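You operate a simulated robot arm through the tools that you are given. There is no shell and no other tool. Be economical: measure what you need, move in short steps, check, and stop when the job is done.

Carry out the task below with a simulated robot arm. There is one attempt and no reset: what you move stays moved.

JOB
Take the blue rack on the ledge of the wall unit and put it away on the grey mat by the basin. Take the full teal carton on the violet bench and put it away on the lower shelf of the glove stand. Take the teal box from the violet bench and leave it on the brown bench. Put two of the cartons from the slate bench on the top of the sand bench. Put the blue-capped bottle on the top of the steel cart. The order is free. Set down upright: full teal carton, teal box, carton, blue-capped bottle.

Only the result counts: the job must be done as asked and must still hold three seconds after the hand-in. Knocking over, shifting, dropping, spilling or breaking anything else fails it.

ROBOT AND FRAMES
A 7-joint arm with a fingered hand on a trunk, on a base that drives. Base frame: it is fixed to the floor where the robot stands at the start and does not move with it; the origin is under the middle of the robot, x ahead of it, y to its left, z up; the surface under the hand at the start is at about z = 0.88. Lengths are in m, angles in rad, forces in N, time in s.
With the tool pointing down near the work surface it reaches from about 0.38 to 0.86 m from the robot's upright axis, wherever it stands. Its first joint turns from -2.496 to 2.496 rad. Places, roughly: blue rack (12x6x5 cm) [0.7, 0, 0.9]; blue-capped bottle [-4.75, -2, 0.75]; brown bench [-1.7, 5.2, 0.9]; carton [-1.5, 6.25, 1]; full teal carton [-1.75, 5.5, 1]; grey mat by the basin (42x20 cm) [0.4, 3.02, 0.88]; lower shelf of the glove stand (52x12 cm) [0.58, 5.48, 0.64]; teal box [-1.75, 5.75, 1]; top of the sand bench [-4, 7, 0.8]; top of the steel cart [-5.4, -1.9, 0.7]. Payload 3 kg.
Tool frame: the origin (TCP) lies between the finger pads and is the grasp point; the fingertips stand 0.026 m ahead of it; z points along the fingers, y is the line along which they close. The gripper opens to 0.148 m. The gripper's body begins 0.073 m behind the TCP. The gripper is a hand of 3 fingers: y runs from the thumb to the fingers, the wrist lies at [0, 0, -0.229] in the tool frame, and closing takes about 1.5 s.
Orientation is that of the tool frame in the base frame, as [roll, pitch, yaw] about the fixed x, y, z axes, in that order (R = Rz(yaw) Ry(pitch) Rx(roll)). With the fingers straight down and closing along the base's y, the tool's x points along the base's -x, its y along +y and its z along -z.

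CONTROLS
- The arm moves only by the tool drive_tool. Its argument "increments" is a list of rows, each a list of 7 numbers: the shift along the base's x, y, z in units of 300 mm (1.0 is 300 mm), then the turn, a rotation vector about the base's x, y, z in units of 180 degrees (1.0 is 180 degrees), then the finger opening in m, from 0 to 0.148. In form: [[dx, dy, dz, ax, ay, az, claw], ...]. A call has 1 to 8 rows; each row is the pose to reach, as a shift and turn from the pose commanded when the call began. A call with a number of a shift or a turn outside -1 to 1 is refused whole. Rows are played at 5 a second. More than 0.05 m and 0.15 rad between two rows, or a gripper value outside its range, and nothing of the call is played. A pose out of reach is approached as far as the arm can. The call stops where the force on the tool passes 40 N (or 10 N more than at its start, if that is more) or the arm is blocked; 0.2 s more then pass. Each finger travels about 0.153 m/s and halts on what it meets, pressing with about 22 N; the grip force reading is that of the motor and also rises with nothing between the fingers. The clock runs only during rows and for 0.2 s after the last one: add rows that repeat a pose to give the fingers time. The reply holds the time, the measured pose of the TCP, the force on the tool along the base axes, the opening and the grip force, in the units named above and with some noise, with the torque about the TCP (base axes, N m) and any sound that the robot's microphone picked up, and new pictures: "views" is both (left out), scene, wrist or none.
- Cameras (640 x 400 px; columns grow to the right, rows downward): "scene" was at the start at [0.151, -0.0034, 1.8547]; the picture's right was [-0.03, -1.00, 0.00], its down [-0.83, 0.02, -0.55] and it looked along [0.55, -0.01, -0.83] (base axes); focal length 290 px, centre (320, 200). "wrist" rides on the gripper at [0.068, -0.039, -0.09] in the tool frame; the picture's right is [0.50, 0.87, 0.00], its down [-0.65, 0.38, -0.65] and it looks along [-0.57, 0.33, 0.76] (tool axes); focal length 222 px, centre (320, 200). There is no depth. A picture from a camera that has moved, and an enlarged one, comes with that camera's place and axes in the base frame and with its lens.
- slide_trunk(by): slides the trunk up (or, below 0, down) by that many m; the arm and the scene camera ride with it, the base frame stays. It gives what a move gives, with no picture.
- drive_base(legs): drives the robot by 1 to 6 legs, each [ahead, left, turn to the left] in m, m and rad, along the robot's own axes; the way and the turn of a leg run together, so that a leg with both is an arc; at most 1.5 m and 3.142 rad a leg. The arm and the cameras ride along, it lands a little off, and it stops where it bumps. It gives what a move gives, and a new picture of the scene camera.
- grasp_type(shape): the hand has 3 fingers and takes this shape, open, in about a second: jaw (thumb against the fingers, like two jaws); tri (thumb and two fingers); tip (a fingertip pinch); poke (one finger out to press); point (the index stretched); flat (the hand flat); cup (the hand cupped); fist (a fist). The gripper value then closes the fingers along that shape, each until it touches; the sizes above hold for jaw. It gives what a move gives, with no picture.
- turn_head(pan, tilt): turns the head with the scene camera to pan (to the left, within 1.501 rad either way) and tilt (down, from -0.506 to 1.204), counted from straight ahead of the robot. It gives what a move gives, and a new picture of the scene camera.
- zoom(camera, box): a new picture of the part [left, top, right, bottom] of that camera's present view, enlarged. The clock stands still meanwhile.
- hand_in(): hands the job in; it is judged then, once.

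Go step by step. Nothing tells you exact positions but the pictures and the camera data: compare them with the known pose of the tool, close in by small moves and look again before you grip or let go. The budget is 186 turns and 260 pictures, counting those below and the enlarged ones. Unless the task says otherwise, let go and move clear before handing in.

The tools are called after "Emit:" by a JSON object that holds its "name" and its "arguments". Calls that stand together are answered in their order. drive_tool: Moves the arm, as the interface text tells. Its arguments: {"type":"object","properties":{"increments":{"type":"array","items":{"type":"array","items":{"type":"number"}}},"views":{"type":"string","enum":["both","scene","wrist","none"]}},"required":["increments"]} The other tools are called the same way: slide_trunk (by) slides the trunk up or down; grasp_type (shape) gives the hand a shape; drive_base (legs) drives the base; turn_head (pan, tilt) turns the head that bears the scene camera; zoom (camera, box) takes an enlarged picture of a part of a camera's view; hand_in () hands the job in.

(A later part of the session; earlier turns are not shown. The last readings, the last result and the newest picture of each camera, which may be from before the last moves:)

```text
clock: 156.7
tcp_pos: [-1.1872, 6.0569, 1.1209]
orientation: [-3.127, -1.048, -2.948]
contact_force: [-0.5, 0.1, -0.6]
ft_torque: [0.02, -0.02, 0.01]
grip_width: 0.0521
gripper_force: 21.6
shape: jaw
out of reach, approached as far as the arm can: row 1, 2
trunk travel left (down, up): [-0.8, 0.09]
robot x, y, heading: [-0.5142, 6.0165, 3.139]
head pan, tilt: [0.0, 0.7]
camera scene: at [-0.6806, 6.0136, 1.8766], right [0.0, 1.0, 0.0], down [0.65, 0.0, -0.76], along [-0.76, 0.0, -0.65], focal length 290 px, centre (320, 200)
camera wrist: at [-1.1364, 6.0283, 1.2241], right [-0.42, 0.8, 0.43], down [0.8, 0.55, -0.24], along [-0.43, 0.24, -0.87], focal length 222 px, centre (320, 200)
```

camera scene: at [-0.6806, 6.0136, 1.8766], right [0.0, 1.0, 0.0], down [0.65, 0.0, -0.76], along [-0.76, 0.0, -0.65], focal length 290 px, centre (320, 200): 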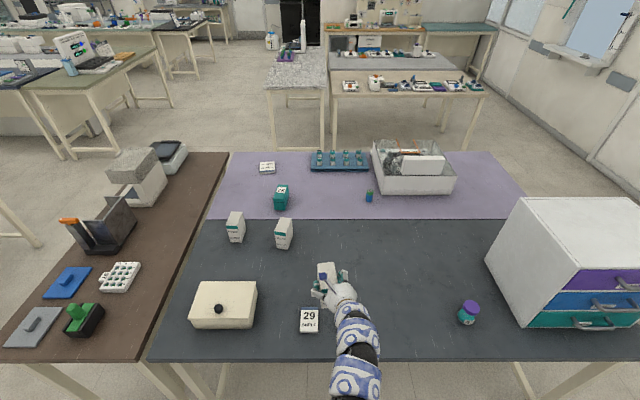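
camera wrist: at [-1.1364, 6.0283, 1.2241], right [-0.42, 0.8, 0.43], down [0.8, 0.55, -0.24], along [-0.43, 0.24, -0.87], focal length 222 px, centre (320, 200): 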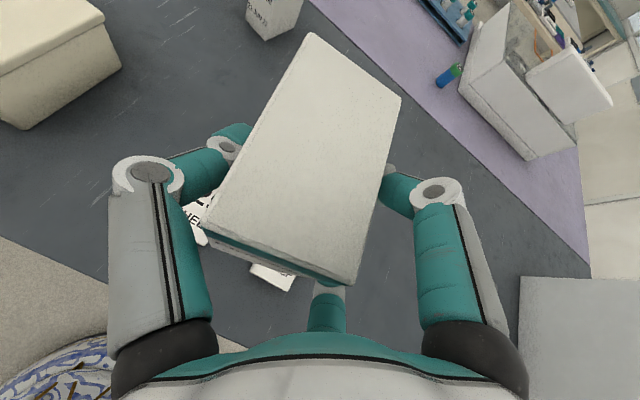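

I raise the trunk a bit and drive: back, south, then west along the gap.

Emit:
{"name": "slide_trunk", "arguments": {"by": 0.085}}

Emit:
{"name": "drive_base", "arguments": {"legs": [[-0.23, 0, 0], [0, 1.45, 0], [0, 0.25, 0], [1.2, 0, 0], [1.2, 0, 0]]}}

```text
clock: 157.9
tcp_pos: [-1.1871, 6.0565, 1.2064]
orientation: [-3.127, -1.051, -2.946]
contact_force: [-0.4, 0.0, -1.6]
ft_torque: [0.02, 0.0, 0.02]
grip_width: 0.0524
gripper_force: 22.3
shape: jaw
trunk travel left (down, up): [-0.885, 0.005]
robot x, y, heading: [-0.5137, 6.0134, 3.138]
head pan, tilt: [0.0, 0.7]
```

```text
clock: 179.1
tcp_pos: [-3.3738, 4.412, 1.2075]
orientation: [-3.128, -1.05, -2.955]
contact_force: [0.0, 0.3, -1.2]
ft_torque: [0.04, 0.01, 0.02]
grip_width: 0.0521
gripper_force: 22.5
shape: jaw
trunk travel left (down, up): [-0.885, 0.005]
robot x, y, heading: [-2.7021, 4.363, 3.127]
head pan, tilt: [0.0, 0.7]
camera scene: at [-2.8658, 4.3647, 1.9618], right [0.01, 1.0, 0.0], down [0.64, -0.01, -0.76], along [-0.76, 0.01, -0.64], focal length 290 px, centre (320, 200)
```

scene: 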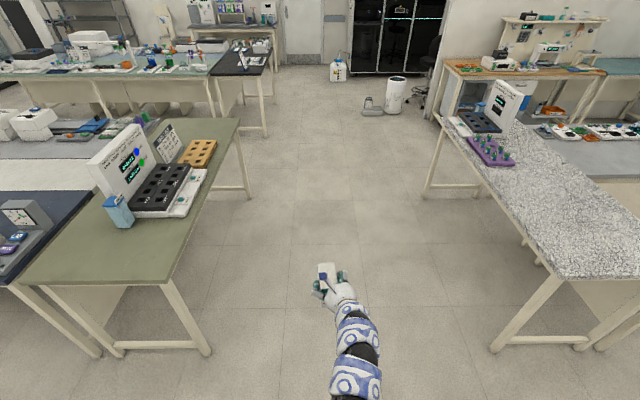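

Now north along the corridor, to face the sand bench.

Emit:
{"name": "drive_base", "arguments": {"legs": [[0.12, 0, 0.015], [0, -1.3, 0], [0, -1.0, 0]]}}

Emit:
{"name": "zoom", "arguments": {"camera": "scene", "box": [120, 60, 560, 340]}}

```text
clock: 191.3
tcp_pos: [-3.5017, 6.706, 1.2059]
orientation: [-3.126, -1.049, -2.947]
contact_force: [0.0, 0.2, -1.8]
ft_torque: [-0.01, -0.02, 0.02]
grip_width: 0.0522
gripper_force: 22.1
shape: jaw
trunk travel left (down, up): [-0.885, 0.005]
robot x, y, heading: [-2.827, 6.6619, 3.143]
head pan, tilt: [0.0, 0.7]
camera scene: at [-2.9942, 6.6628, 1.9619], right [0.0, 1.0, 0.0], down [0.64, 0.0, -0.76], along [-0.76, 0.0, -0.64], focal length 290 px, centre (320, 200)
```

scene: 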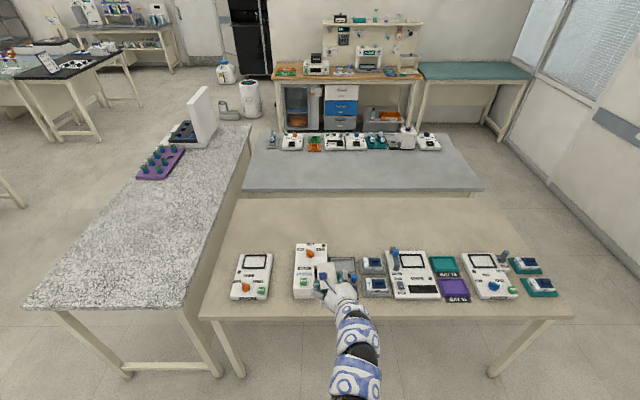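

```text
1.43 times, centred on (340, 200) of scene
camera zoom: at [-2.9942, 6.6628, 1.9619], right [0.0, 1.0, 0.0], down [0.64, 0.0, -0.76], along [-0.76, 0.0, -0.64], focal length 414 px, centre (291, 200)
```

zoom: 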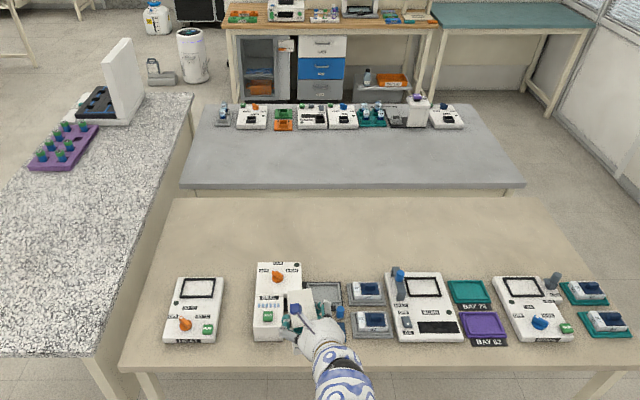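

Free strip on the sand bench is behind the instruments (x ≈ -4.1). I move closer; hand stays well above the instruments.

Emit:
{"name": "drive_base", "arguments": {"legs": [[0.37, 0.15, 0]]}}

Emit:
{"name": "zoom", "arguments": {"camera": "scene", "box": [100, 120, 560, 400]}}

```text
clock: 193.7
tcp_pos: [-3.8697, 6.5597, 1.2057]
orientation: [-3.127, -1.049, -2.945]
contact_force: [-0.2, -0.4, -1.7]
ft_torque: [0.01, -0.03, -0.01]
grip_width: 0.0519
gripper_force: 21.5
shape: jaw
trunk travel left (down, up): [-0.885, 0.005]
robot x, y, heading: [-3.1962, 6.5171, 3.136]
head pan, tilt: [0.0, 0.7]
camera scene: at [-3.3616, 6.5154, 1.9618], right [0.01, 1.0, 0.0], down [0.64, 0.0, -0.76], along [-0.76, 0.0, -0.64], focal length 290 px, centre (320, 200)
```

scene: 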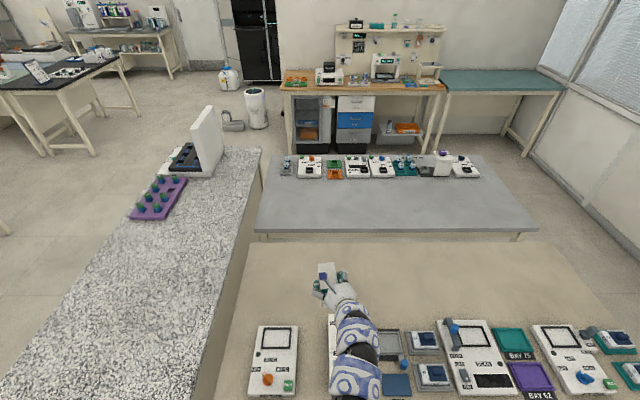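

```text
1.39 times, centred on (330, 260) of scene
camera zoom: at [-3.3616, 6.5154, 1.9618], right [0.01, 1.0, 0.0], down [0.64, 0.0, -0.76], along [-0.76, 0.0, -0.64], focal length 404 px, centre (306, 116)
```

zoom: 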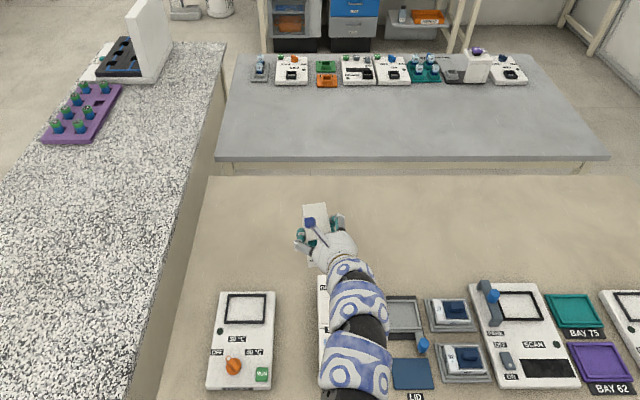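

Free area is x −4.35..−3.95. I carry the carton over to [-4.13, 6.42] and start descending.

Emit:
{"name": "drive_tool", "arguments": {"increments": [[-0.14, -0.08, 0, 0, 0, 0, 0.03], [-0.28, -0.16, 0, 0, 0, 0, 0.03], [-0.42, -0.24, -0.02, 0, 0, 0, 0.03], [-0.56, -0.32, -0.04, 0, 0, 0, 0.03], [-0.7, -0.4, -0.06, 0, 0, 0, 0.03], [-0.84, -0.47, -0.08, 0, 0, 0, 0.03], [-0.87, -0.47, -0.22, 0, 0, 0, 0.03], [-0.87, -0.47, -0.38, 0, 0, 0, 0.03]]}}

```text
clock: 195.5
tcp_pos: [-4.1327, 6.4203, 1.0905]
orientation: [-3.125, -1.048, -2.948]
contact_force: [-0.2, 0.5, -1.4]
ft_torque: [0.04, 0.0, 0.02]
grip_width: 0.052
gripper_force: 22.2
shape: jaw
trunk travel left (down, up): [-0.885, 0.005]
robot x, y, heading: [-3.1959, 6.5177, 3.14]
head pan, tilt: [0.0, 0.7]
camera scene: at [-3.3617, 6.5161, 1.9618], right [0.01, 1.0, 0.0], down [0.64, 0.0, -0.76], along [-0.76, 0.0, -0.64], focal length 290 px, centre (320, 200)
camera wrist: at [-4.0814, 6.3917, 1.1938], right [-0.42, 0.8, 0.43], down [0.8, 0.55, -0.25], along [-0.43, 0.24, -0.87], focal length 222 px, centre (320, 200)
```

scene: 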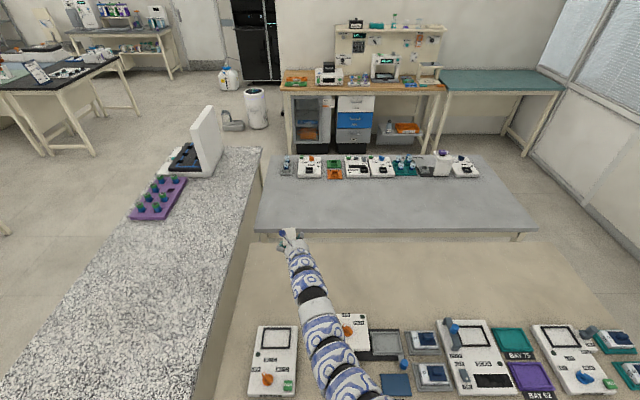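
wrist: 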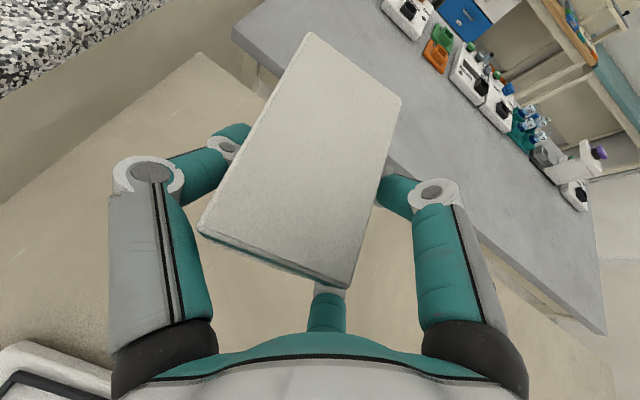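

Emit:
{"name": "drive_tool", "arguments": {"increments": [[0, 0, -0.15, 0, 0, 0, 0.03], [0, 0, -0.3, 0, 0, 0, 0.03], [0, 0, -0.45, 0, 0, 0, 0.03], [0, 0, -0.58, 0, 0, 0, 0.03], [0, 0, -0.64, 0, 0, 0, 0.03]]}}

```text
clock: 196.7
tcp_pos: [-4.1276, 6.4414, 0.9452]
orientation: [-3.129, -1.049, -2.946]
contact_force: [-0.4, -0.4, -1.0]
ft_torque: [0.02, -0.04, 0.01]
grip_width: 0.0515
gripper_force: 22.1
shape: jaw
out of reach, approached as far as the arm can: row 3, 4, 5
trunk travel left (down, up): [-0.885, 0.005]
robot x, y, heading: [-3.1974, 6.5163, 3.135]
head pan, tilt: [0.0, 0.7]
camera scene: at [-3.3612, 6.5149, 1.9618], right [0.01, 1.0, 0.0], down [0.64, 0.0, -0.76], along [-0.76, 0.0, -0.64], focal length 290 px, centre (320, 200)
camera wrist: at [-4.0761, 6.4139, 1.0492], right [-0.42, 0.8, 0.43], down [0.8, 0.55, -0.24], along [-0.43, 0.24, -0.87], focal length 222 px, centre (320, 200)
```

scene: 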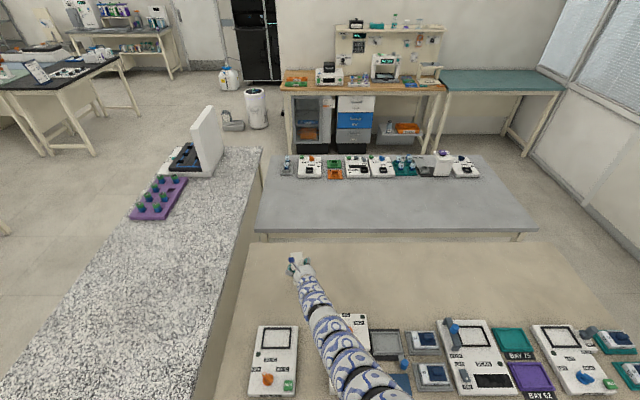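
wrist: 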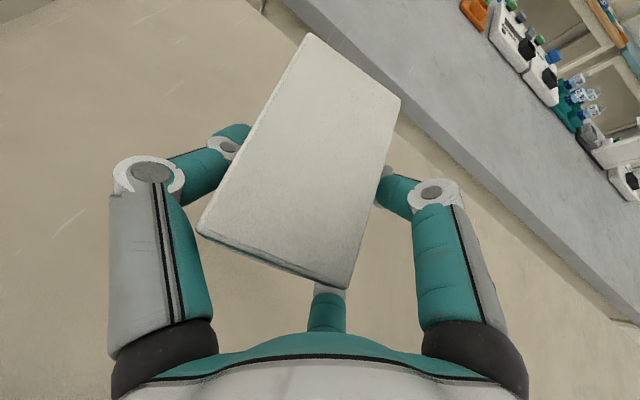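

Arm at its low limit; I lower the trunk 5 cm and then feel down.

Emit:
{"name": "slide_trunk", "arguments": {"by": -0.05}}

Emit:
{"name": "drive_tool", "arguments": {"increments": [[0, 0, 0, 0, 0, 0, 0.03]], "views": "both"}}

```text
clock: 197.7
tcp_pos: [-4.1272, 6.4418, 0.8964]
orientation: [-3.128, -1.052, -2.948]
contact_force: [0.2, 0.1, -1.2]
ft_torque: [0.0, -0.05, -0.02]
grip_width: 0.0514
gripper_force: 22.1
shape: jaw
trunk travel left (down, up): [-0.835, 0.055]
robot x, y, heading: [-3.195, 6.5155, 3.137]
head pan, tilt: [0.0, 0.7]
```

```text
clock: 198.1
tcp_pos: [-4.1261, 6.4429, 0.8968]
orientation: [-3.126, -1.051, -2.945]
contact_force: [0.1, -0.1, -2.0]
ft_torque: [0.03, -0.05, -0.04]
grip_width: 0.0515
gripper_force: 21.7
shape: jaw
trunk travel left (down, up): [-0.835, 0.055]
robot x, y, heading: [-3.1979, 6.5164, 3.134]
head pan, tilt: [0.0, 0.7]
camera scene: at [-3.3604, 6.5157, 1.9119], right [0.01, 1.0, 0.0], down [0.64, 0.0, -0.76], along [-0.76, 0.0, -0.64], focal length 290 px, centre (320, 200)
camera wrist: at [-4.0759, 6.4145, 1.0], right [-0.42, 0.8, 0.43], down [0.8, 0.55, -0.25], along [-0.43, 0.24, -0.87], focal length 222 px, centre (320, 200)
```

scene: 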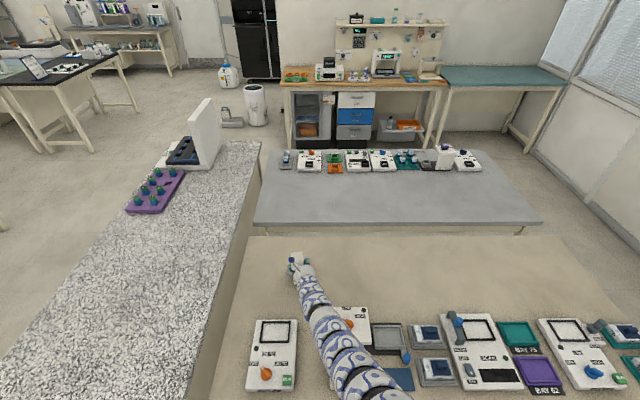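
wrist: 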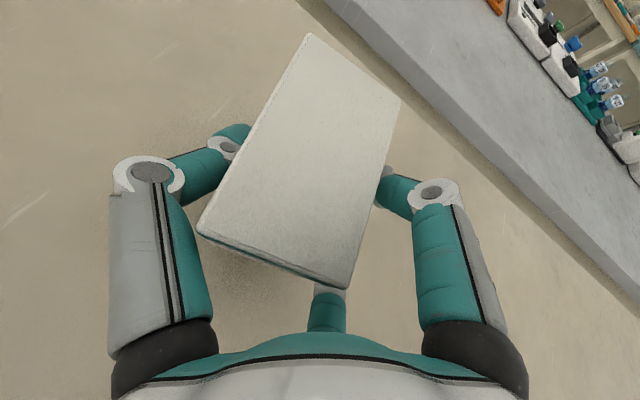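

Emit:
{"name": "drive_tool", "arguments": {"increments": [[0, 0, 0.1, 0, 0, 0, 0.03], [0, 0, 0.2, 0, 0, 0, 0.03]], "views": "none"}}

Emit:
{"name": "slide_trunk", "arguments": {"by": -0.06}}

Emit:
{"name": "drive_tool", "arguments": {"increments": [[0, 0, -0.04, 0, 0, 0, 0.03], [0, 0, -0.055, 0, 0, 0, 0.03], [0, 0, -0.07, 0, 0, 0, 0.03], [0, 0, -0.085, 0, 0, 0, 0.03], [0, 0, -0.1, 0, 0, 0, 0.03], [0, 0, -0.112, 0, 0, 0, 0.03], [0, 0, -0.124, 0, 0, 0, 0.03], [0, 0, -0.136, 0, 0, 0, 0.03]], "views": "wrist"}}

```text
clock: 198.7
tcp_pos: [-4.1275, 6.4423, 0.9577]
orientation: [-3.133, -1.05, -2.94]
contact_force: [0.5, -0.2, -1.8]
ft_torque: [0.05, -0.01, -0.04]
grip_width: 0.0515
gripper_force: 21.9
shape: jaw
trunk travel left (down, up): [-0.835, 0.055]
robot x, y, heading: [-3.1947, 6.5159, 3.133]
head pan, tilt: [0.0, 0.7]
```

```text
clock: 199.7
tcp_pos: [-4.1259, 6.4433, 0.8994]
orientation: [-3.125, -1.051, -2.946]
contact_force: [-0.2, 0.0, -1.5]
ft_torque: [0.0, -0.01, 0.01]
grip_width: 0.0515
gripper_force: 21.7
shape: jaw
trunk travel left (down, up): [-0.775, 0.115]
robot x, y, heading: [-3.1954, 6.5208, 3.138]
head pan, tilt: [0.0, 0.7]
```

```text
clock: 201.4
tcp_pos: [-4.1275, 6.4427, 0.863]
orientation: [-3.124, -1.059, -2.945]
contact_force: [-3.1, 1.6, 37.2]
ft_torque: [-0.86, 0.43, -0.27]
grip_width: 0.0524
gripper_force: 22.2
shape: jaw
trunk travel left (down, up): [-0.775, 0.115]
robot x, y, heading: [-3.1969, 6.5164, 3.136]
head pan, tilt: [0.0, 0.7]
camera wrist: at [-4.0745, 6.4147, 0.9661], right [-0.42, 0.8, 0.43], down [0.79, 0.55, -0.25], along [-0.44, 0.23, -0.87], focal length 222 px, centre (320, 200)
```

wrist: 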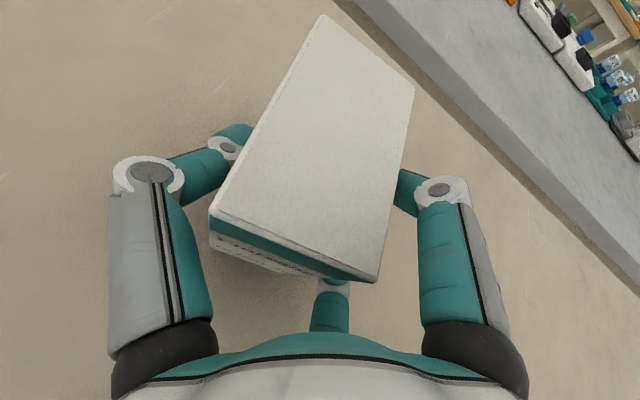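

Carton touches the bench. I ease off and open.

Emit:
{"name": "drive_tool", "arguments": {"increments": [[0, 0, 0.02, 0, 0, 0, 0.045], [0, 0, 0.025, 0, 0, 0, 0.06], [0, 0, 0.03, 0, 0, 0, 0.08], [0, 0, 0.03, 0, 0, 0, 0.11], [0, 0, 0.03, 0, 0, 0, 0.13], [0, 0, 0.03, 0, 0, 0, 0.13]], "views": "wrist"}}

```text
clock: 202.8
tcp_pos: [-4.1255, 6.4435, 0.8663]
orientation: [-3.127, -1.05, -2.946]
contact_force: [0.5, -0.9, 4.6]
ft_torque: [0.08, -0.06, -0.01]
grip_width: 0.1278
gripper_force: 0.2
shape: jaw
trunk travel left (down, up): [-0.775, 0.115]
robot x, y, heading: [-3.1951, 6.5178, 3.136]
head pan, tilt: [0.0, 0.7]
camera wrist: at [-4.0747, 6.415, 0.9705], right [-0.42, 0.8, 0.43], down [0.8, 0.55, -0.25], along [-0.43, 0.24, -0.87], focal length 222 px, centre (320, 200)
```

wrist: 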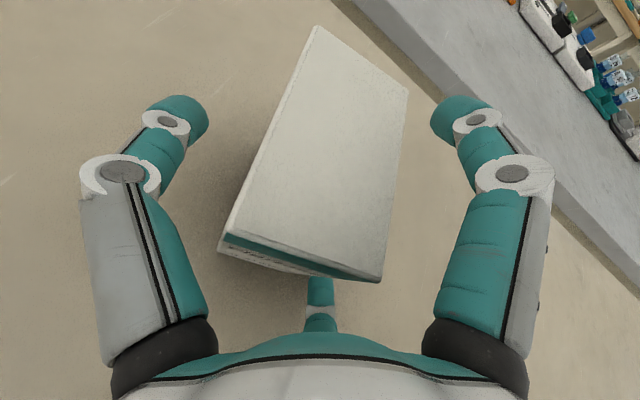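

Emit:
{"name": "drive_tool", "arguments": {"increments": [[0.06, 0.012, 0.04, 0, 0, 0, 0.13], [0.15, 0.03, 0.12, 0, 0, 0, 0.13], [0.24, 0.05, 0.22, 0, 0, 0, 0.13], [0.33, 0.07, 0.34, 0, 0, 0, 0.13], [0.42, 0.085, 0.46, 0, 0, 0, 0.13], [0.52, 0.1, 0.58, 0, 0, 0, 0.13], [0.62, 0.12, 0.7, 0, 0, 0, 0.13]]}}

```text
clock: 204.4
tcp_pos: [-3.9386, 6.4807, 1.0773]
orientation: [-3.124, -1.052, -2.948]
contact_force: [0.2, 0.0, -0.7]
ft_torque: [-0.02, -0.01, 0.01]
grip_width: 0.1299
gripper_force: 0.0
shape: jaw
trunk travel left (down, up): [-0.775, 0.115]
robot x, y, heading: [-3.1931, 6.5183, 3.139]
head pan, tilt: [0.0, 0.7]
camera scene: at [-3.3594, 6.5159, 1.852], right [0.01, 1.0, 0.0], down [0.64, 0.0, -0.77], along [-0.77, 0.0, -0.64], focal length 290 px, centre (320, 200)
camera wrist: at [-3.8887, 6.4517, 1.1813], right [-0.42, 0.8, 0.43], down [0.8, 0.55, -0.25], along [-0.43, 0.24, -0.87], focal length 222 px, centre (320, 200)
```

scene: 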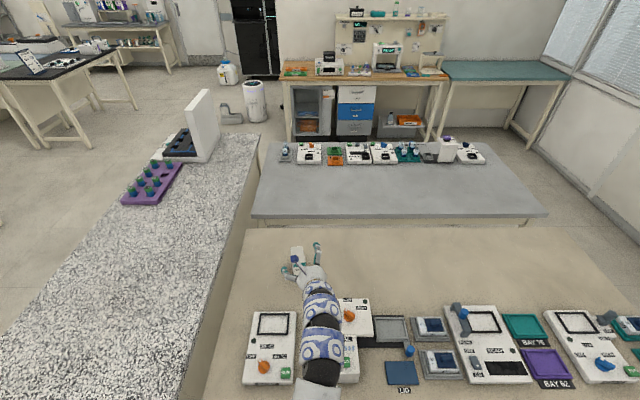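
wrist: 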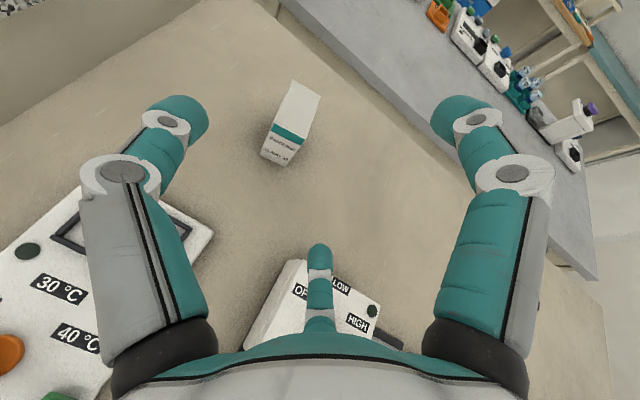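

The first carton stands upright on the sand bench. Now the teal box: retract, back off, and turn round to face the violet bench.

Emit:
{"name": "drive_tool", "arguments": {"increments": [[0.12, 0.02, 0.05, 0, 0, 0.02, 0.13], [0.22, 0.06, 0.1, 0, 0, 0.04, 0.13], [0.3, 0.1, 0.12, 0, 0, -0.06, 0.13]], "views": "none"}}

Emit:
{"name": "slide_trunk", "arguments": {"by": 0.05}}

Emit:
{"name": "drive_base", "arguments": {"legs": [[-0.34, 0, 0], [0, 0.78, 0], [0, 0, -3.13]]}}

```text
refused: row 3 steps farther than a row can; nothing moved
```

```text
clock: 205.4
tcp_pos: [-3.9409, 6.4803, 1.1287]
orientation: [-3.126, -1.051, -2.945]
contact_force: [-0.6, 0.4, -0.1]
ft_torque: [-0.01, 0.02, -0.01]
grip_width: 0.1298
gripper_force: 0.0
shape: jaw
trunk travel left (down, up): [-0.825, 0.065]
robot x, y, heading: [-3.1953, 6.5146, 3.136]
head pan, tilt: [0.0, 0.7]
```

```text
clock: 218.7
tcp_pos: [-2.1183, 5.7856, 1.1276]
orientation: [-3.128, -1.051, 0.203]
contact_force: [-0.1, -0.1, -0.2]
ft_torque: [0.01, -0.03, 0.02]
grip_width: 0.1298
gripper_force: 0.0
shape: jaw
trunk travel left (down, up): [-0.825, 0.065]
robot x, y, heading: [-2.8637, 5.7441, -0.001]
head pan, tilt: [0.0, 0.7]
camera scene: at [-2.6983, 5.7423, 1.9019], right [0.0, -1.0, 0.0], down [-0.64, 0.0, -0.76], along [0.76, 0.0, -0.64], focal length 290 px, centre (320, 200)
```

scene: 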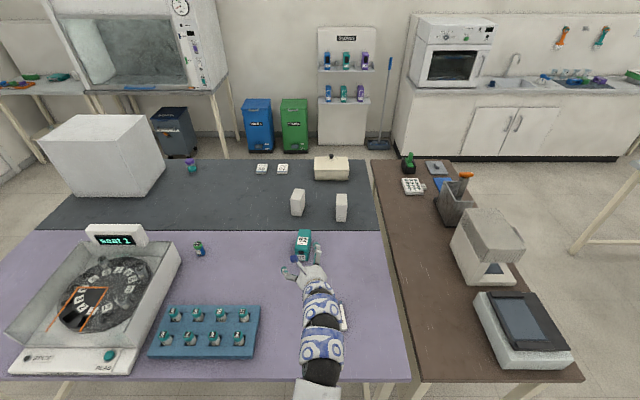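

Emit:
{"name": "zoom", "arguments": {"camera": "scene", "box": [260, 210, 360, 280]}}

Emit:
{"name": "zoom", "arguments": {"camera": "wrist", "box": [0, 0, 640, 400]}}

```text
5.71 times, centred on (310, 245) of scene
camera zoom: at [-2.6983, 5.7423, 1.9019], right [0.0, -1.0, 0.0], down [-0.64, 0.0, -0.76], along [0.76, 0.0, -0.64], focal length 1657 px, centre (377, -57)
```

zoom: 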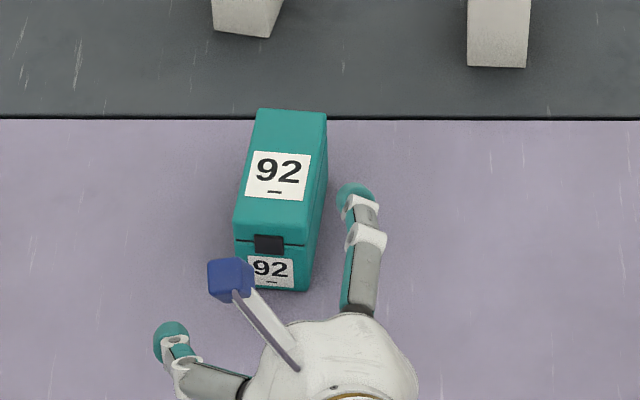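

```text
1.00 times, centred on (320, 200) of wrist (not enlarged: the box is as wide or as high as the picture)
camera zoom: at [-2.1706, 5.8135, 1.231], right [0.43, -0.8, 0.43], down [-0.79, -0.56, -0.25], along [0.43, -0.23, -0.87], focal length 222 px, centre (320, 200)
```

zoom: 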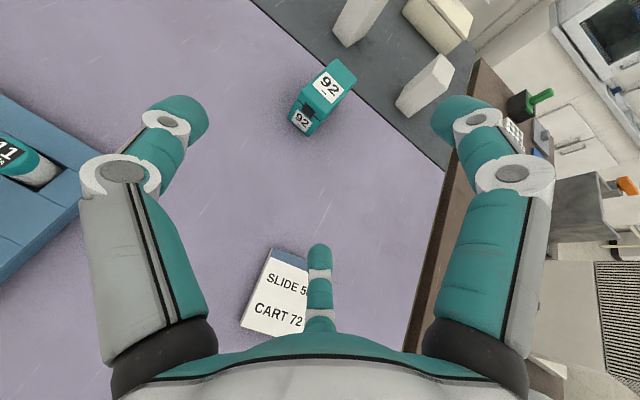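

Teal box: x −1.90..−1.775, y 5.785..5.85, top ≈ 0.95. It is low, so I use a steeper hand (30° tilt). Drive ahead a little and reorient.

Emit:
{"name": "drive_base", "arguments": {"legs": [[0.09, 0, 0]]}}

Emit:
{"name": "drive_tool", "arguments": {"increments": [[0.1, 0.03, 0, 0, 0, -0.04, 0.13], [0.2, 0.06, 0, 0, 0, -0.07, 0.13], [0.3, 0.09, 0, 0, 0, -0.093, 0.13]], "views": "none"}}

Emit:
{"name": "drive_tool", "arguments": {"increments": [[0.08, 0, -0.02, 0, 0.045, 0, 0.13], [0.16, 0, -0.04, 0, 0.09, 0, 0.13], [0.24, 0, -0.06, 0, 0.135, 0, 0.13], [0.32, 0, -0.1, 0, 0.167, 0, 0.13], [0.32, 0, -0.2, 0, 0.167, 0, 0.13]]}}

```text
clock: 219.8
tcp_pos: [-2.0273, 5.784, 1.1265]
orientation: [-3.125, -1.048, 0.2]
contact_force: [0.3, -0.7, -0.1]
ft_torque: [0.03, 0.02, -0.01]
grip_width: 0.1299
gripper_force: 0.1
shape: jaw
trunk travel left (down, up): [-0.825, 0.065]
robot x, y, heading: [-2.775, 5.7432, -0.0]
head pan, tilt: [0.0, 0.7]
camera scene: at [-2.6068, 5.7422, 1.9017], right [0.0, -1.0, 0.0], down [-0.65, 0.0, -0.76], along [0.76, 0.0, -0.65], focal length 290 px, centre (320, 200)
```

scene: 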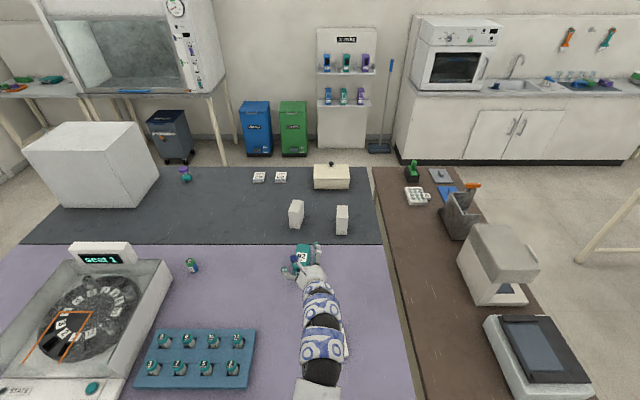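

```text
clock: 220.6
tcp_pos: [-1.9373, 5.8128, 1.1262]
orientation: [-3.129, -1.051, -0.087]
contact_force: [-0.2, -0.9, -0.5]
ft_torque: [-0.03, -0.04, 0.01]
grip_width: 0.13
gripper_force: 0.1
shape: jaw
trunk travel left (down, up): [-0.825, 0.065]
robot x, y, heading: [-2.777, 5.7433, -0.006]
head pan, tilt: [0.0, 0.7]
```

```text
clock: 221.8
tcp_pos: [-1.8453, 5.8097, 1.0657]
orientation: [3.102, -0.523, -0.056]
contact_force: [-0.1, -0.1, 0.1]
ft_torque: [0.03, 0.01, 0.01]
grip_width: 0.1301
gripper_force: 0.0
shape: jaw
trunk travel left (down, up): [-0.825, 0.065]
robot x, y, heading: [-2.7761, 5.7446, -0.003]
head pan, tilt: [0.0, 0.7]
camera scene: at [-2.6092, 5.7422, 1.9019], right [0.0, -1.0, 0.0], down [-0.64, 0.0, -0.76], along [0.76, 0.0, -0.64], focal length 290 px, centre (320, 200)
camera wrist: at [-1.8288, 5.8508, 1.1761], right [0.37, -0.89, 0.28], down [-0.92, -0.3, 0.25], along [-0.14, -0.35, -0.93], focal length 222 px, centre (320, 200)
```

scene: 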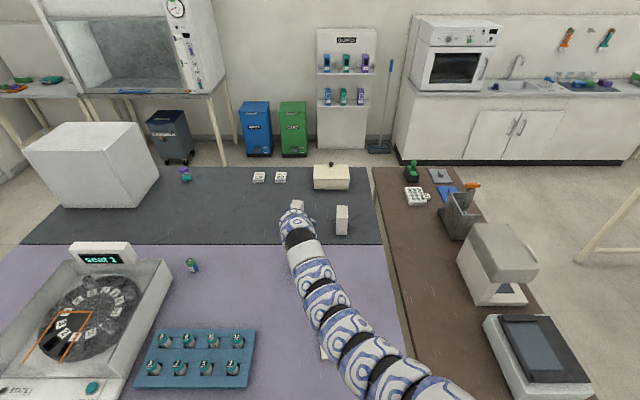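
wrist: 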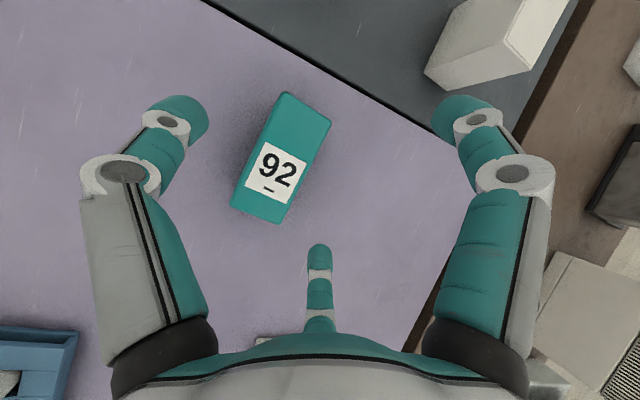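

Box centre [-1.8375, 5.82] — close under the hand. I correct and descend.

Emit:
{"name": "drive_tool", "arguments": {"increments": [[0.01, 0.033, -0.1, 0, 0, -0.02, 0.13], [0.02, 0.033, -0.22, 0, 0, -0.02, 0.13], [0.02, 0.033, -0.34, 0, 0, -0.02, 0.13], [0.02, 0.033, -0.415, 0, 0, -0.02, 0.13], [0.02, 0.033, -0.415, 0, 0, -0.02, 0.13]], "views": "wrist"}}

```text
clock: 222.9
tcp_pos: [-1.8392, 5.8211, 0.943]
orientation: [3.105, -0.527, -0.115]
contact_force: [0.1, -1.8, 0.2]
ft_torque: [-0.01, -0.02, 0.0]
grip_width: 0.1299
gripper_force: 0.0
shape: jaw
trunk travel left (down, up): [-0.825, 0.065]
robot x, y, heading: [-2.7736, 5.7422, 0.002]
head pan, tilt: [0.0, 0.7]
camera wrist: at [-1.8212, 5.8611, 1.0527], right [0.31, -0.91, 0.28], down [-0.94, -0.25, 0.25], along [-0.16, -0.34, -0.93], focal length 222 px, centre (320, 200)
```

wrist: 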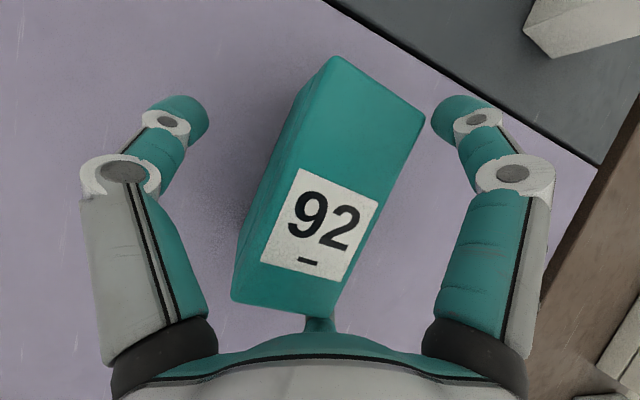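

Emit:
{"name": "drive_tool", "arguments": {"increments": [[0, 0, -0.025, 0, 0, 0, 0.11], [0, 0, -0.025, 0, 0, 0, 0.08], [0, 0, -0.025, 0, 0, 0, 0.055], [0, 0, -0.025, 0, 0, 0, 0.035], [0, 0, -0.025, 0, 0, 0, 0.035], [0, 0, -0.025, 0, 0, 0, 0.035]], "views": "wrist"}}

```text
clock: 224.3
tcp_pos: [-1.8375, 5.8221, 0.9357]
orientation: [3.105, -0.526, -0.117]
contact_force: [0.7, 1.1, 2.3]
ft_torque: [0.19, -0.06, -0.01]
grip_width: 0.0605
gripper_force: 22.0
shape: jaw
trunk travel left (down, up): [-0.825, 0.065]
robot x, y, heading: [-2.7752, 5.7415, 0.003]
head pan, tilt: [0.0, 0.7]
camera wrist: at [-1.8204, 5.8617, 1.0456], right [0.31, -0.91, 0.28], down [-0.94, -0.25, 0.25], along [-0.16, -0.34, -0.93], focal length 222 px, centre (320, 200)
```

wrist: 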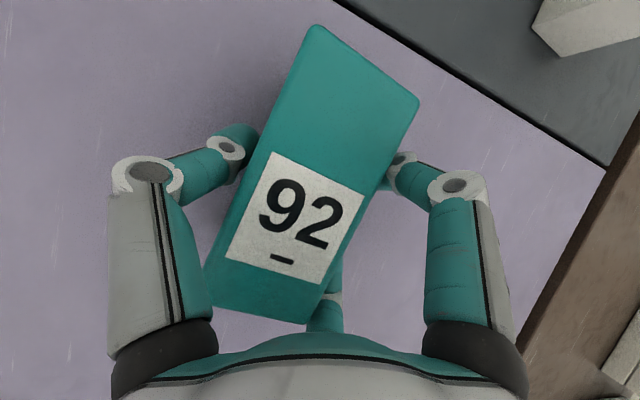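

Gripped. I lift; the brown bench's northern strip (y 5.15–5.40) is free near x −1.86, so I slide the base right and place it there.

Emit:
{"name": "drive_tool", "arguments": {"increments": [[0, 0, 0.1, 0, 0, 0, 0.03], [0, 0, 0.25, 0, 0, 0, 0.03], [-0.02, 0, 0.4, 0, 0, 0, 0.03], [-0.05, 0, 0.53, 0, 0, 0, 0.03]], "views": "wrist"}}

Emit:
{"name": "drive_base", "arguments": {"legs": [[0, -0.38, 0]]}}

```text
clock: 225.3
tcp_pos: [-1.8542, 5.8233, 1.0954]
orientation: [3.105, -0.526, -0.117]
contact_force: [-0.1, 0.4, -1.6]
ft_torque: [-0.02, -0.02, 0.0]
grip_width: 0.0594
gripper_force: 22.1
shape: jaw
trunk travel left (down, up): [-0.825, 0.065]
robot x, y, heading: [-2.7749, 5.7407, 0.002]
head pan, tilt: [0.0, 0.7]
camera wrist: at [-1.8347, 5.8626, 1.2045], right [0.31, -0.91, 0.28], down [-0.94, -0.25, 0.25], along [-0.16, -0.34, -0.93], focal length 222 px, centre (320, 200)
```

wrist: 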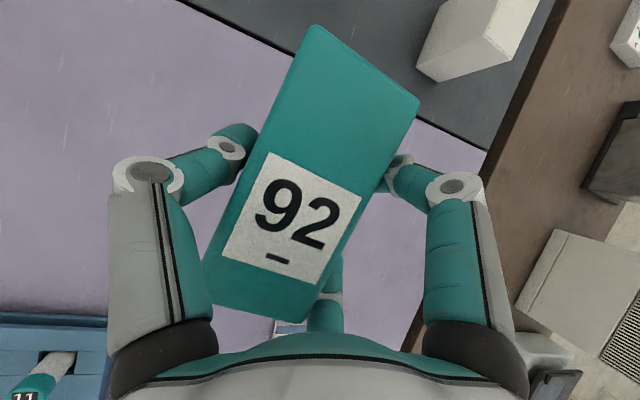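

```text
clock: 227.8
tcp_pos: [-1.8524, 5.4419, 1.0939]
orientation: [3.104, -0.526, -0.115]
contact_force: [0.2, -0.4, -2.3]
ft_torque: [0.01, 0.01, 0.03]
grip_width: 0.0592
gripper_force: 21.8
shape: jaw
trunk travel left (down, up): [-0.825, 0.065]
robot x, y, heading: [-2.7776, 5.3673, -0.002]
head pan, tilt: [0.0, 0.7]
camera scene: at [-2.6084, 5.3611, 1.9018], right [0.0, -1.0, 0.0], down [-0.64, 0.0, -0.76], along [0.76, 0.0, -0.64], focal length 290 px, centre (320, 200)
```

scene: 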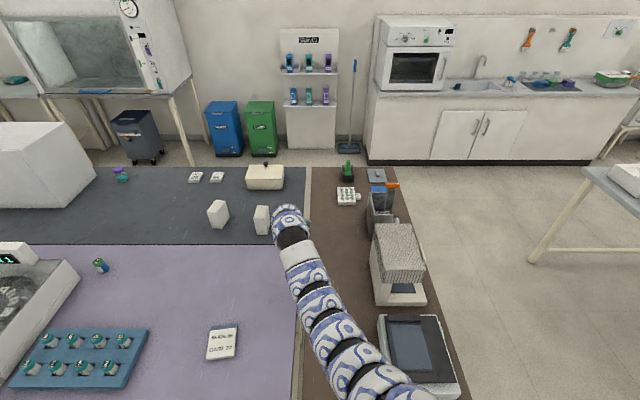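

I shift the box over [-1.855, 5.287] and check clearance to the instruments.

Emit:
{"name": "drive_tool", "arguments": {"increments": [[0, -0.13, 0, 0, 0, 0, 0.03], [0, -0.26, 0, 0, 0, 0, 0.03], [0, -0.39, -0.03, 0, 0, 0.01, 0.03], [0, -0.51, -0.06, 0, 0, 0.02, 0.03], [0, -0.51, -0.15, 0, 0, 0.03, 0.03]]}}

```text
clock: 228.9
tcp_pos: [-1.8502, 5.2891, 1.0469]
orientation: [3.106, -0.526, -0.018]
contact_force: [-0.2, -0.3, -1.3]
ft_torque: [-0.02, 0.01, 0.03]
grip_width: 0.0593
gripper_force: 21.7
shape: jaw
trunk travel left (down, up): [-0.825, 0.065]
robot x, y, heading: [-2.7764, 5.3621, 0.002]
head pan, tilt: [0.0, 0.7]
camera scene: at [-2.608, 5.3624, 1.9018], right [0.0, -1.0, 0.0], down [-0.64, 0.0, -0.76], along [0.76, 0.0, -0.64], focal length 290 px, centre (320, 200)
camera wrist: at [-1.8363, 5.3316, 1.157], right [0.4, -0.87, 0.28], down [-0.91, -0.34, 0.25], along [-0.12, -0.35, -0.93], focal length 222 px, centre (320, 200)
```

scene: 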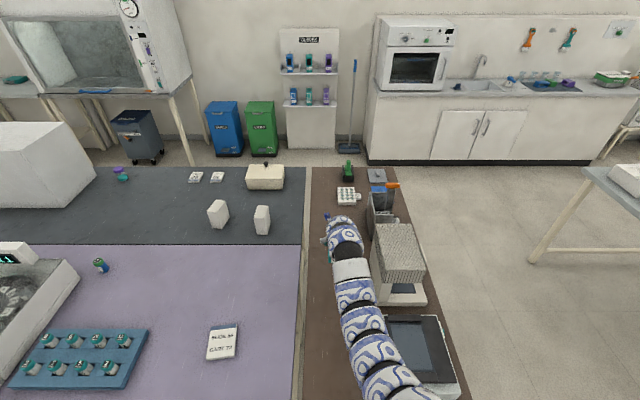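
wrist: 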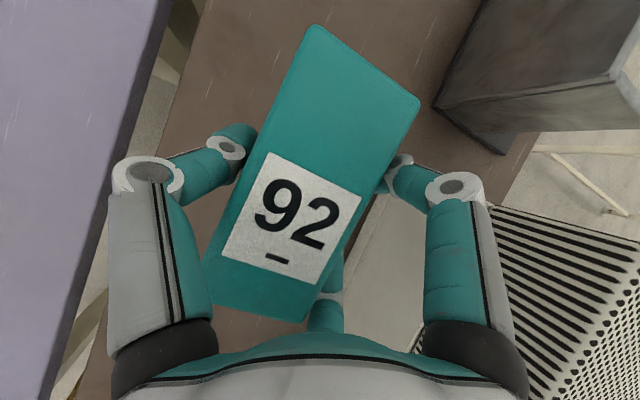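

The white hood is near on the right; I shift 3 cm left and descend, feeling for the bench.

Emit:
{"name": "drive_tool", "arguments": {"increments": [[0, 0.09, 0, 0, 0, 0, 0.03], [0, 0.1, -0.12, 0, 0, 0, 0.03], [0, 0.1, -0.24, 0, 0, 0, 0.03], [0, 0.1, -0.3, 0, 0, 0, 0.03], [0, 0.1, -0.318, 0, 0, 0, 0.03]]}}

```text
clock: 230.2
tcp_pos: [-1.8513, 5.3184, 0.9529]
orientation: [3.103, -0.526, -0.02]
contact_force: [0.3, 0.1, -1.1]
ft_torque: [0.01, 0.02, 0.0]
grip_width: 0.0591
gripper_force: 22.5
shape: jaw
trunk travel left (down, up): [-0.825, 0.065]
robot x, y, heading: [-2.7732, 5.3613, 0.002]
head pan, tilt: [0.0, 0.7]
camera scene: at [-2.6084, 5.3623, 1.9019], right [0.0, -1.0, 0.0], down [-0.64, 0.0, -0.76], along [0.76, 0.0, -0.64], focal length 290 px, centre (320, 200)
camera wrist: at [-1.8375, 5.3606, 1.0626], right [0.4, -0.87, 0.28], down [-0.91, -0.33, 0.25], along [-0.12, -0.35, -0.93], focal length 222 px, centre (320, 200)
```

scene: 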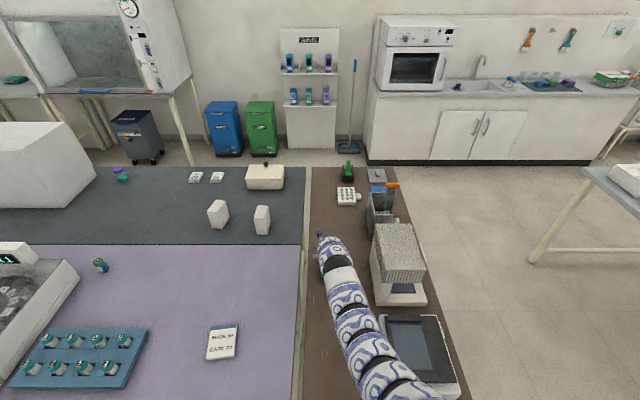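
wrist: 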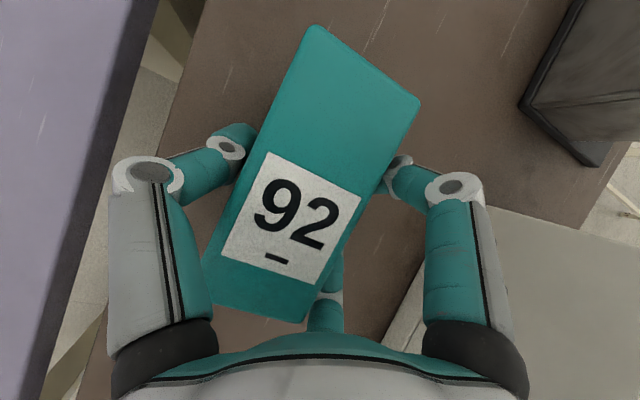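

Emit:
{"name": "drive_tool", "arguments": {"increments": [[0, 0, -0.015, 0, 0, 0, 0.03], [0, 0, -0.03, 0, 0, 0, 0.03], [0, 0, -0.043, 0, 0, 0, 0.03], [0, 0, -0.056, 0, 0, 0, 0.03], [0, 0, -0.069, 0, 0, 0, 0.03], [0, 0, -0.08, 0, 0, 0, 0.03]], "views": "wrist"}}

```text
clock: 231.6
tcp_pos: [-1.8518, 5.3201, 0.9326]
orientation: [3.104, -0.531, -0.022]
contact_force: [1.6, -2.4, 22.1]
ft_torque: [0.81, -0.24, -0.11]
grip_width: 0.0588
gripper_force: 22.0
shape: jaw
trunk travel left (down, up): [-0.825, 0.065]
robot x, y, heading: [-2.7726, 5.3616, -0.004]
head pan, tilt: [0.0, 0.7]
camera wrist: at [-1.8382, 5.3605, 1.0438], right [0.39, -0.87, 0.28], down [-0.91, -0.33, 0.24], along [-0.12, -0.35, -0.93], focal length 222 px, centre (320, 200)
```

wrist: 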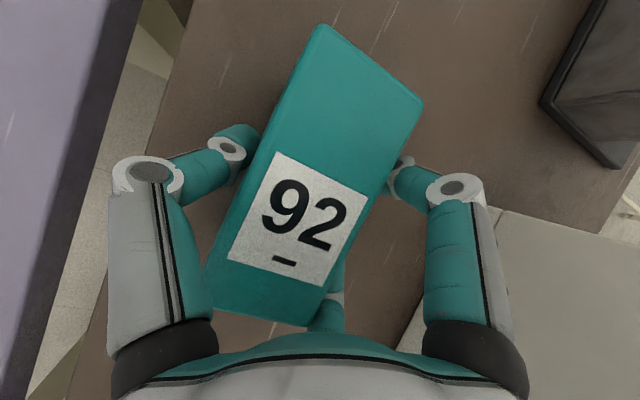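

Down on the bench. Ease, open, and rise.

Emit:
{"name": "drive_tool", "arguments": {"increments": [[0, 0, 0.012, 0, 0, 0, 0.05], [0, 0, 0.016, 0, 0, 0, 0.07], [0, 0, 0.02, 0, 0, 0, 0.1], [0, 0, 0.02, 0, 0, 0, 0.12], [0, 0, 0.02, 0, 0, 0, 0.12], [0, 0, 0.1, 0, 0, 0, 0.12], [0, 0, 0.22, 0, 0, 0, 0.12], [-0.02, 0.02, 0.36, 0, 0, 0, 0.12]]}}

```text
clock: 233.3
tcp_pos: [-1.858, 5.325, 1.036]
orientation: [3.103, -0.525, -0.022]
contact_force: [1.0, 0.7, 0.1]
ft_torque: [0.03, -0.03, -0.05]
grip_width: 0.1197
gripper_force: 0.0
shape: jaw
trunk travel left (down, up): [-0.825, 0.065]
robot x, y, heading: [-2.7754, 5.3605, -0.001]
head pan, tilt: [0.0, 0.7]
camera scene: at [-2.6094, 5.3626, 1.902], right [0.0, -1.0, 0.0], down [-0.64, 0.0, -0.77], along [0.77, 0.0, -0.64], focal length 290 px, centre (320, 200)
camera wrist: at [-1.844, 5.3669, 1.1471], right [0.4, -0.87, 0.28], down [-0.91, -0.33, 0.25], along [-0.12, -0.35, -0.93], focal length 222 px, centre (320, 200)
```

scene: 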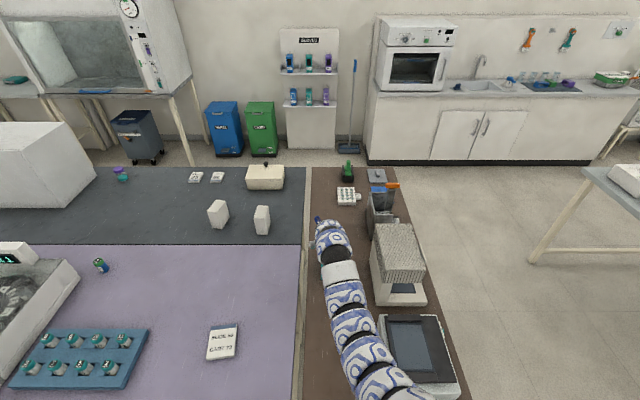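
wrist: 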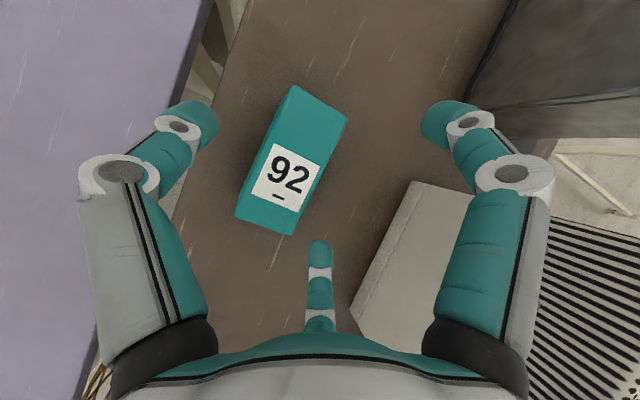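

The teal box stands on the brown bench. Now I retract and go back around to the east side for a second carton.

Emit:
{"name": "drive_tool", "arguments": {"increments": [[-0.1, 0, 0.12, 0, 0, 0, 0.12], [-0.24, 0.02, 0.18, 0, 0, 0, 0.12], [-0.39, 0.04, 0.22, 0, 0, 0, 0.12], [-0.54, 0.06, 0.25, 0, 0, 0, 0.12], [-0.7, 0.08, 0.25, 0, 0, 0, 0.12], [-0.85, 0.1, 0.25, 0, 0, 0, 0.12], [-1.0, 0.12, 0.25, 0, 0, 0, 0.12]], "views": "scene"}}

Emit:
{"name": "drive_base", "arguments": {"legs": [[-0.15, 0, 0], [0, -1.03, 0]]}}

```text
clock: 234.9
tcp_pos: [-2.1592, 5.3607, 1.1122]
orientation: [3.103, -0.527, -0.022]
contact_force: [0.6, 0.0, -0.5]
ft_torque: [0.01, -0.02, 0.01]
grip_width: 0.1198
gripper_force: 0.1
shape: jaw
trunk travel left (down, up): [-0.825, 0.065]
robot x, y, heading: [-2.7757, 5.3637, -0.002]
head pan, tilt: [0.0, 0.7]
camera scene: at [-2.6101, 5.362, 1.902], right [0.0, -1.0, 0.0], down [-0.64, 0.0, -0.77], along [0.77, 0.0, -0.64], focal length 290 px, centre (320, 200)
```

scene: 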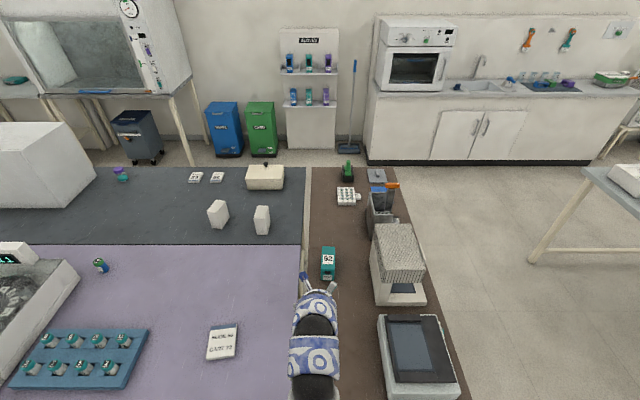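

```text
clock: 241.2
tcp_pos: [-2.319, 4.3325, 1.1123]
orientation: [3.104, -0.528, -0.043]
contact_force: [0.0, -0.2, -0.2]
ft_torque: [0.0, 0.0, 0.05]
grip_width: 0.1199
gripper_force: 0.1
shape: jaw
trunk travel left (down, up): [-0.825, 0.065]
robot x, y, heading: [-2.9357, 4.3463, -0.022]
head pan, tilt: [0.0, 0.7]
camera scene: at [-2.7699, 4.343, 1.9019], right [-0.02, -1.0, 0.0], down [-0.64, 0.01, -0.76], along [0.76, -0.02, -0.64], focal length 290 px, centre (320, 200)
```

scene: 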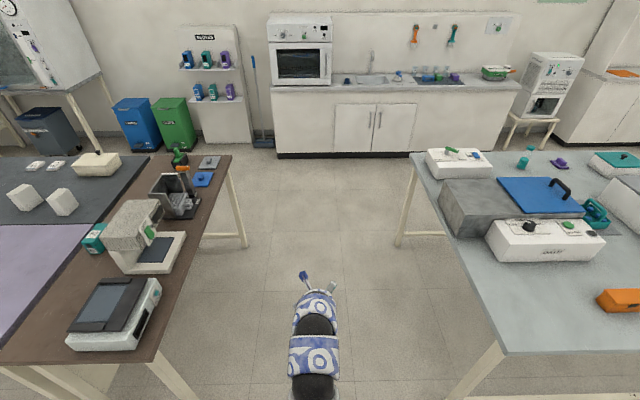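

Emit:
{"name": "drive_base", "arguments": {"legs": [[0, 0, 0.022], [1.15, 0, 0], [1.12, 0, 0], [0, 1.48, 0], [0, 0, 3.12]]}}

Emit:
{"name": "zoom", "arguments": {"camera": "scene", "box": [200, 170, 400, 300]}}

```text
clock: 267.1
tcp_pos: [-1.2318, 5.7737, 1.1113]
orientation: [3.104, -0.528, 3.133]
contact_force: [0.3, 0.5, -0.3]
ft_torque: [-0.02, 0.01, -0.01]
grip_width: 0.12
gripper_force: 0.1
shape: jaw
trunk travel left (down, up): [-0.825, 0.065]
robot x, y, heading: [-0.6153, 5.7791, -3.122]
head pan, tilt: [0.0, 0.7]
camera scene: at [-0.7799, 5.7752, 1.9019], right [-0.01, 1.0, 0.0], down [0.64, 0.01, -0.76], along [-0.76, -0.01, -0.64], focal length 290 px, centre (320, 200)
```

scene: 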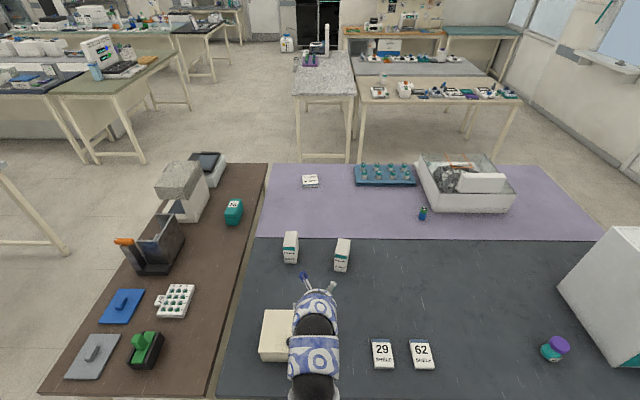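

```text
3.08 times, centred on (300, 235) of scene
camera zoom: at [-0.7799, 5.7752, 1.9019], right [-0.01, 1.0, 0.0], down [0.64, 0.01, -0.76], along [-0.76, -0.01, -0.64], focal length 892 px, centre (382, 92)
```

zoom: 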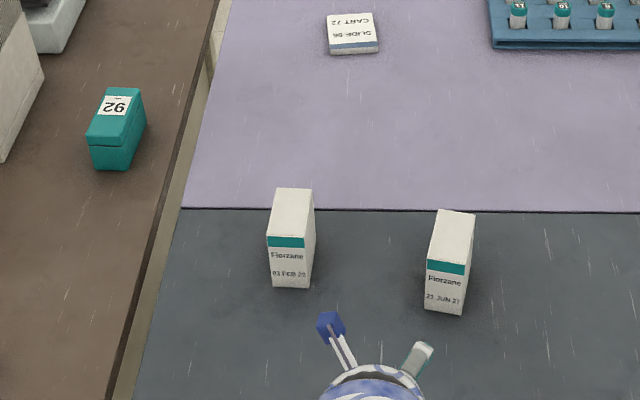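

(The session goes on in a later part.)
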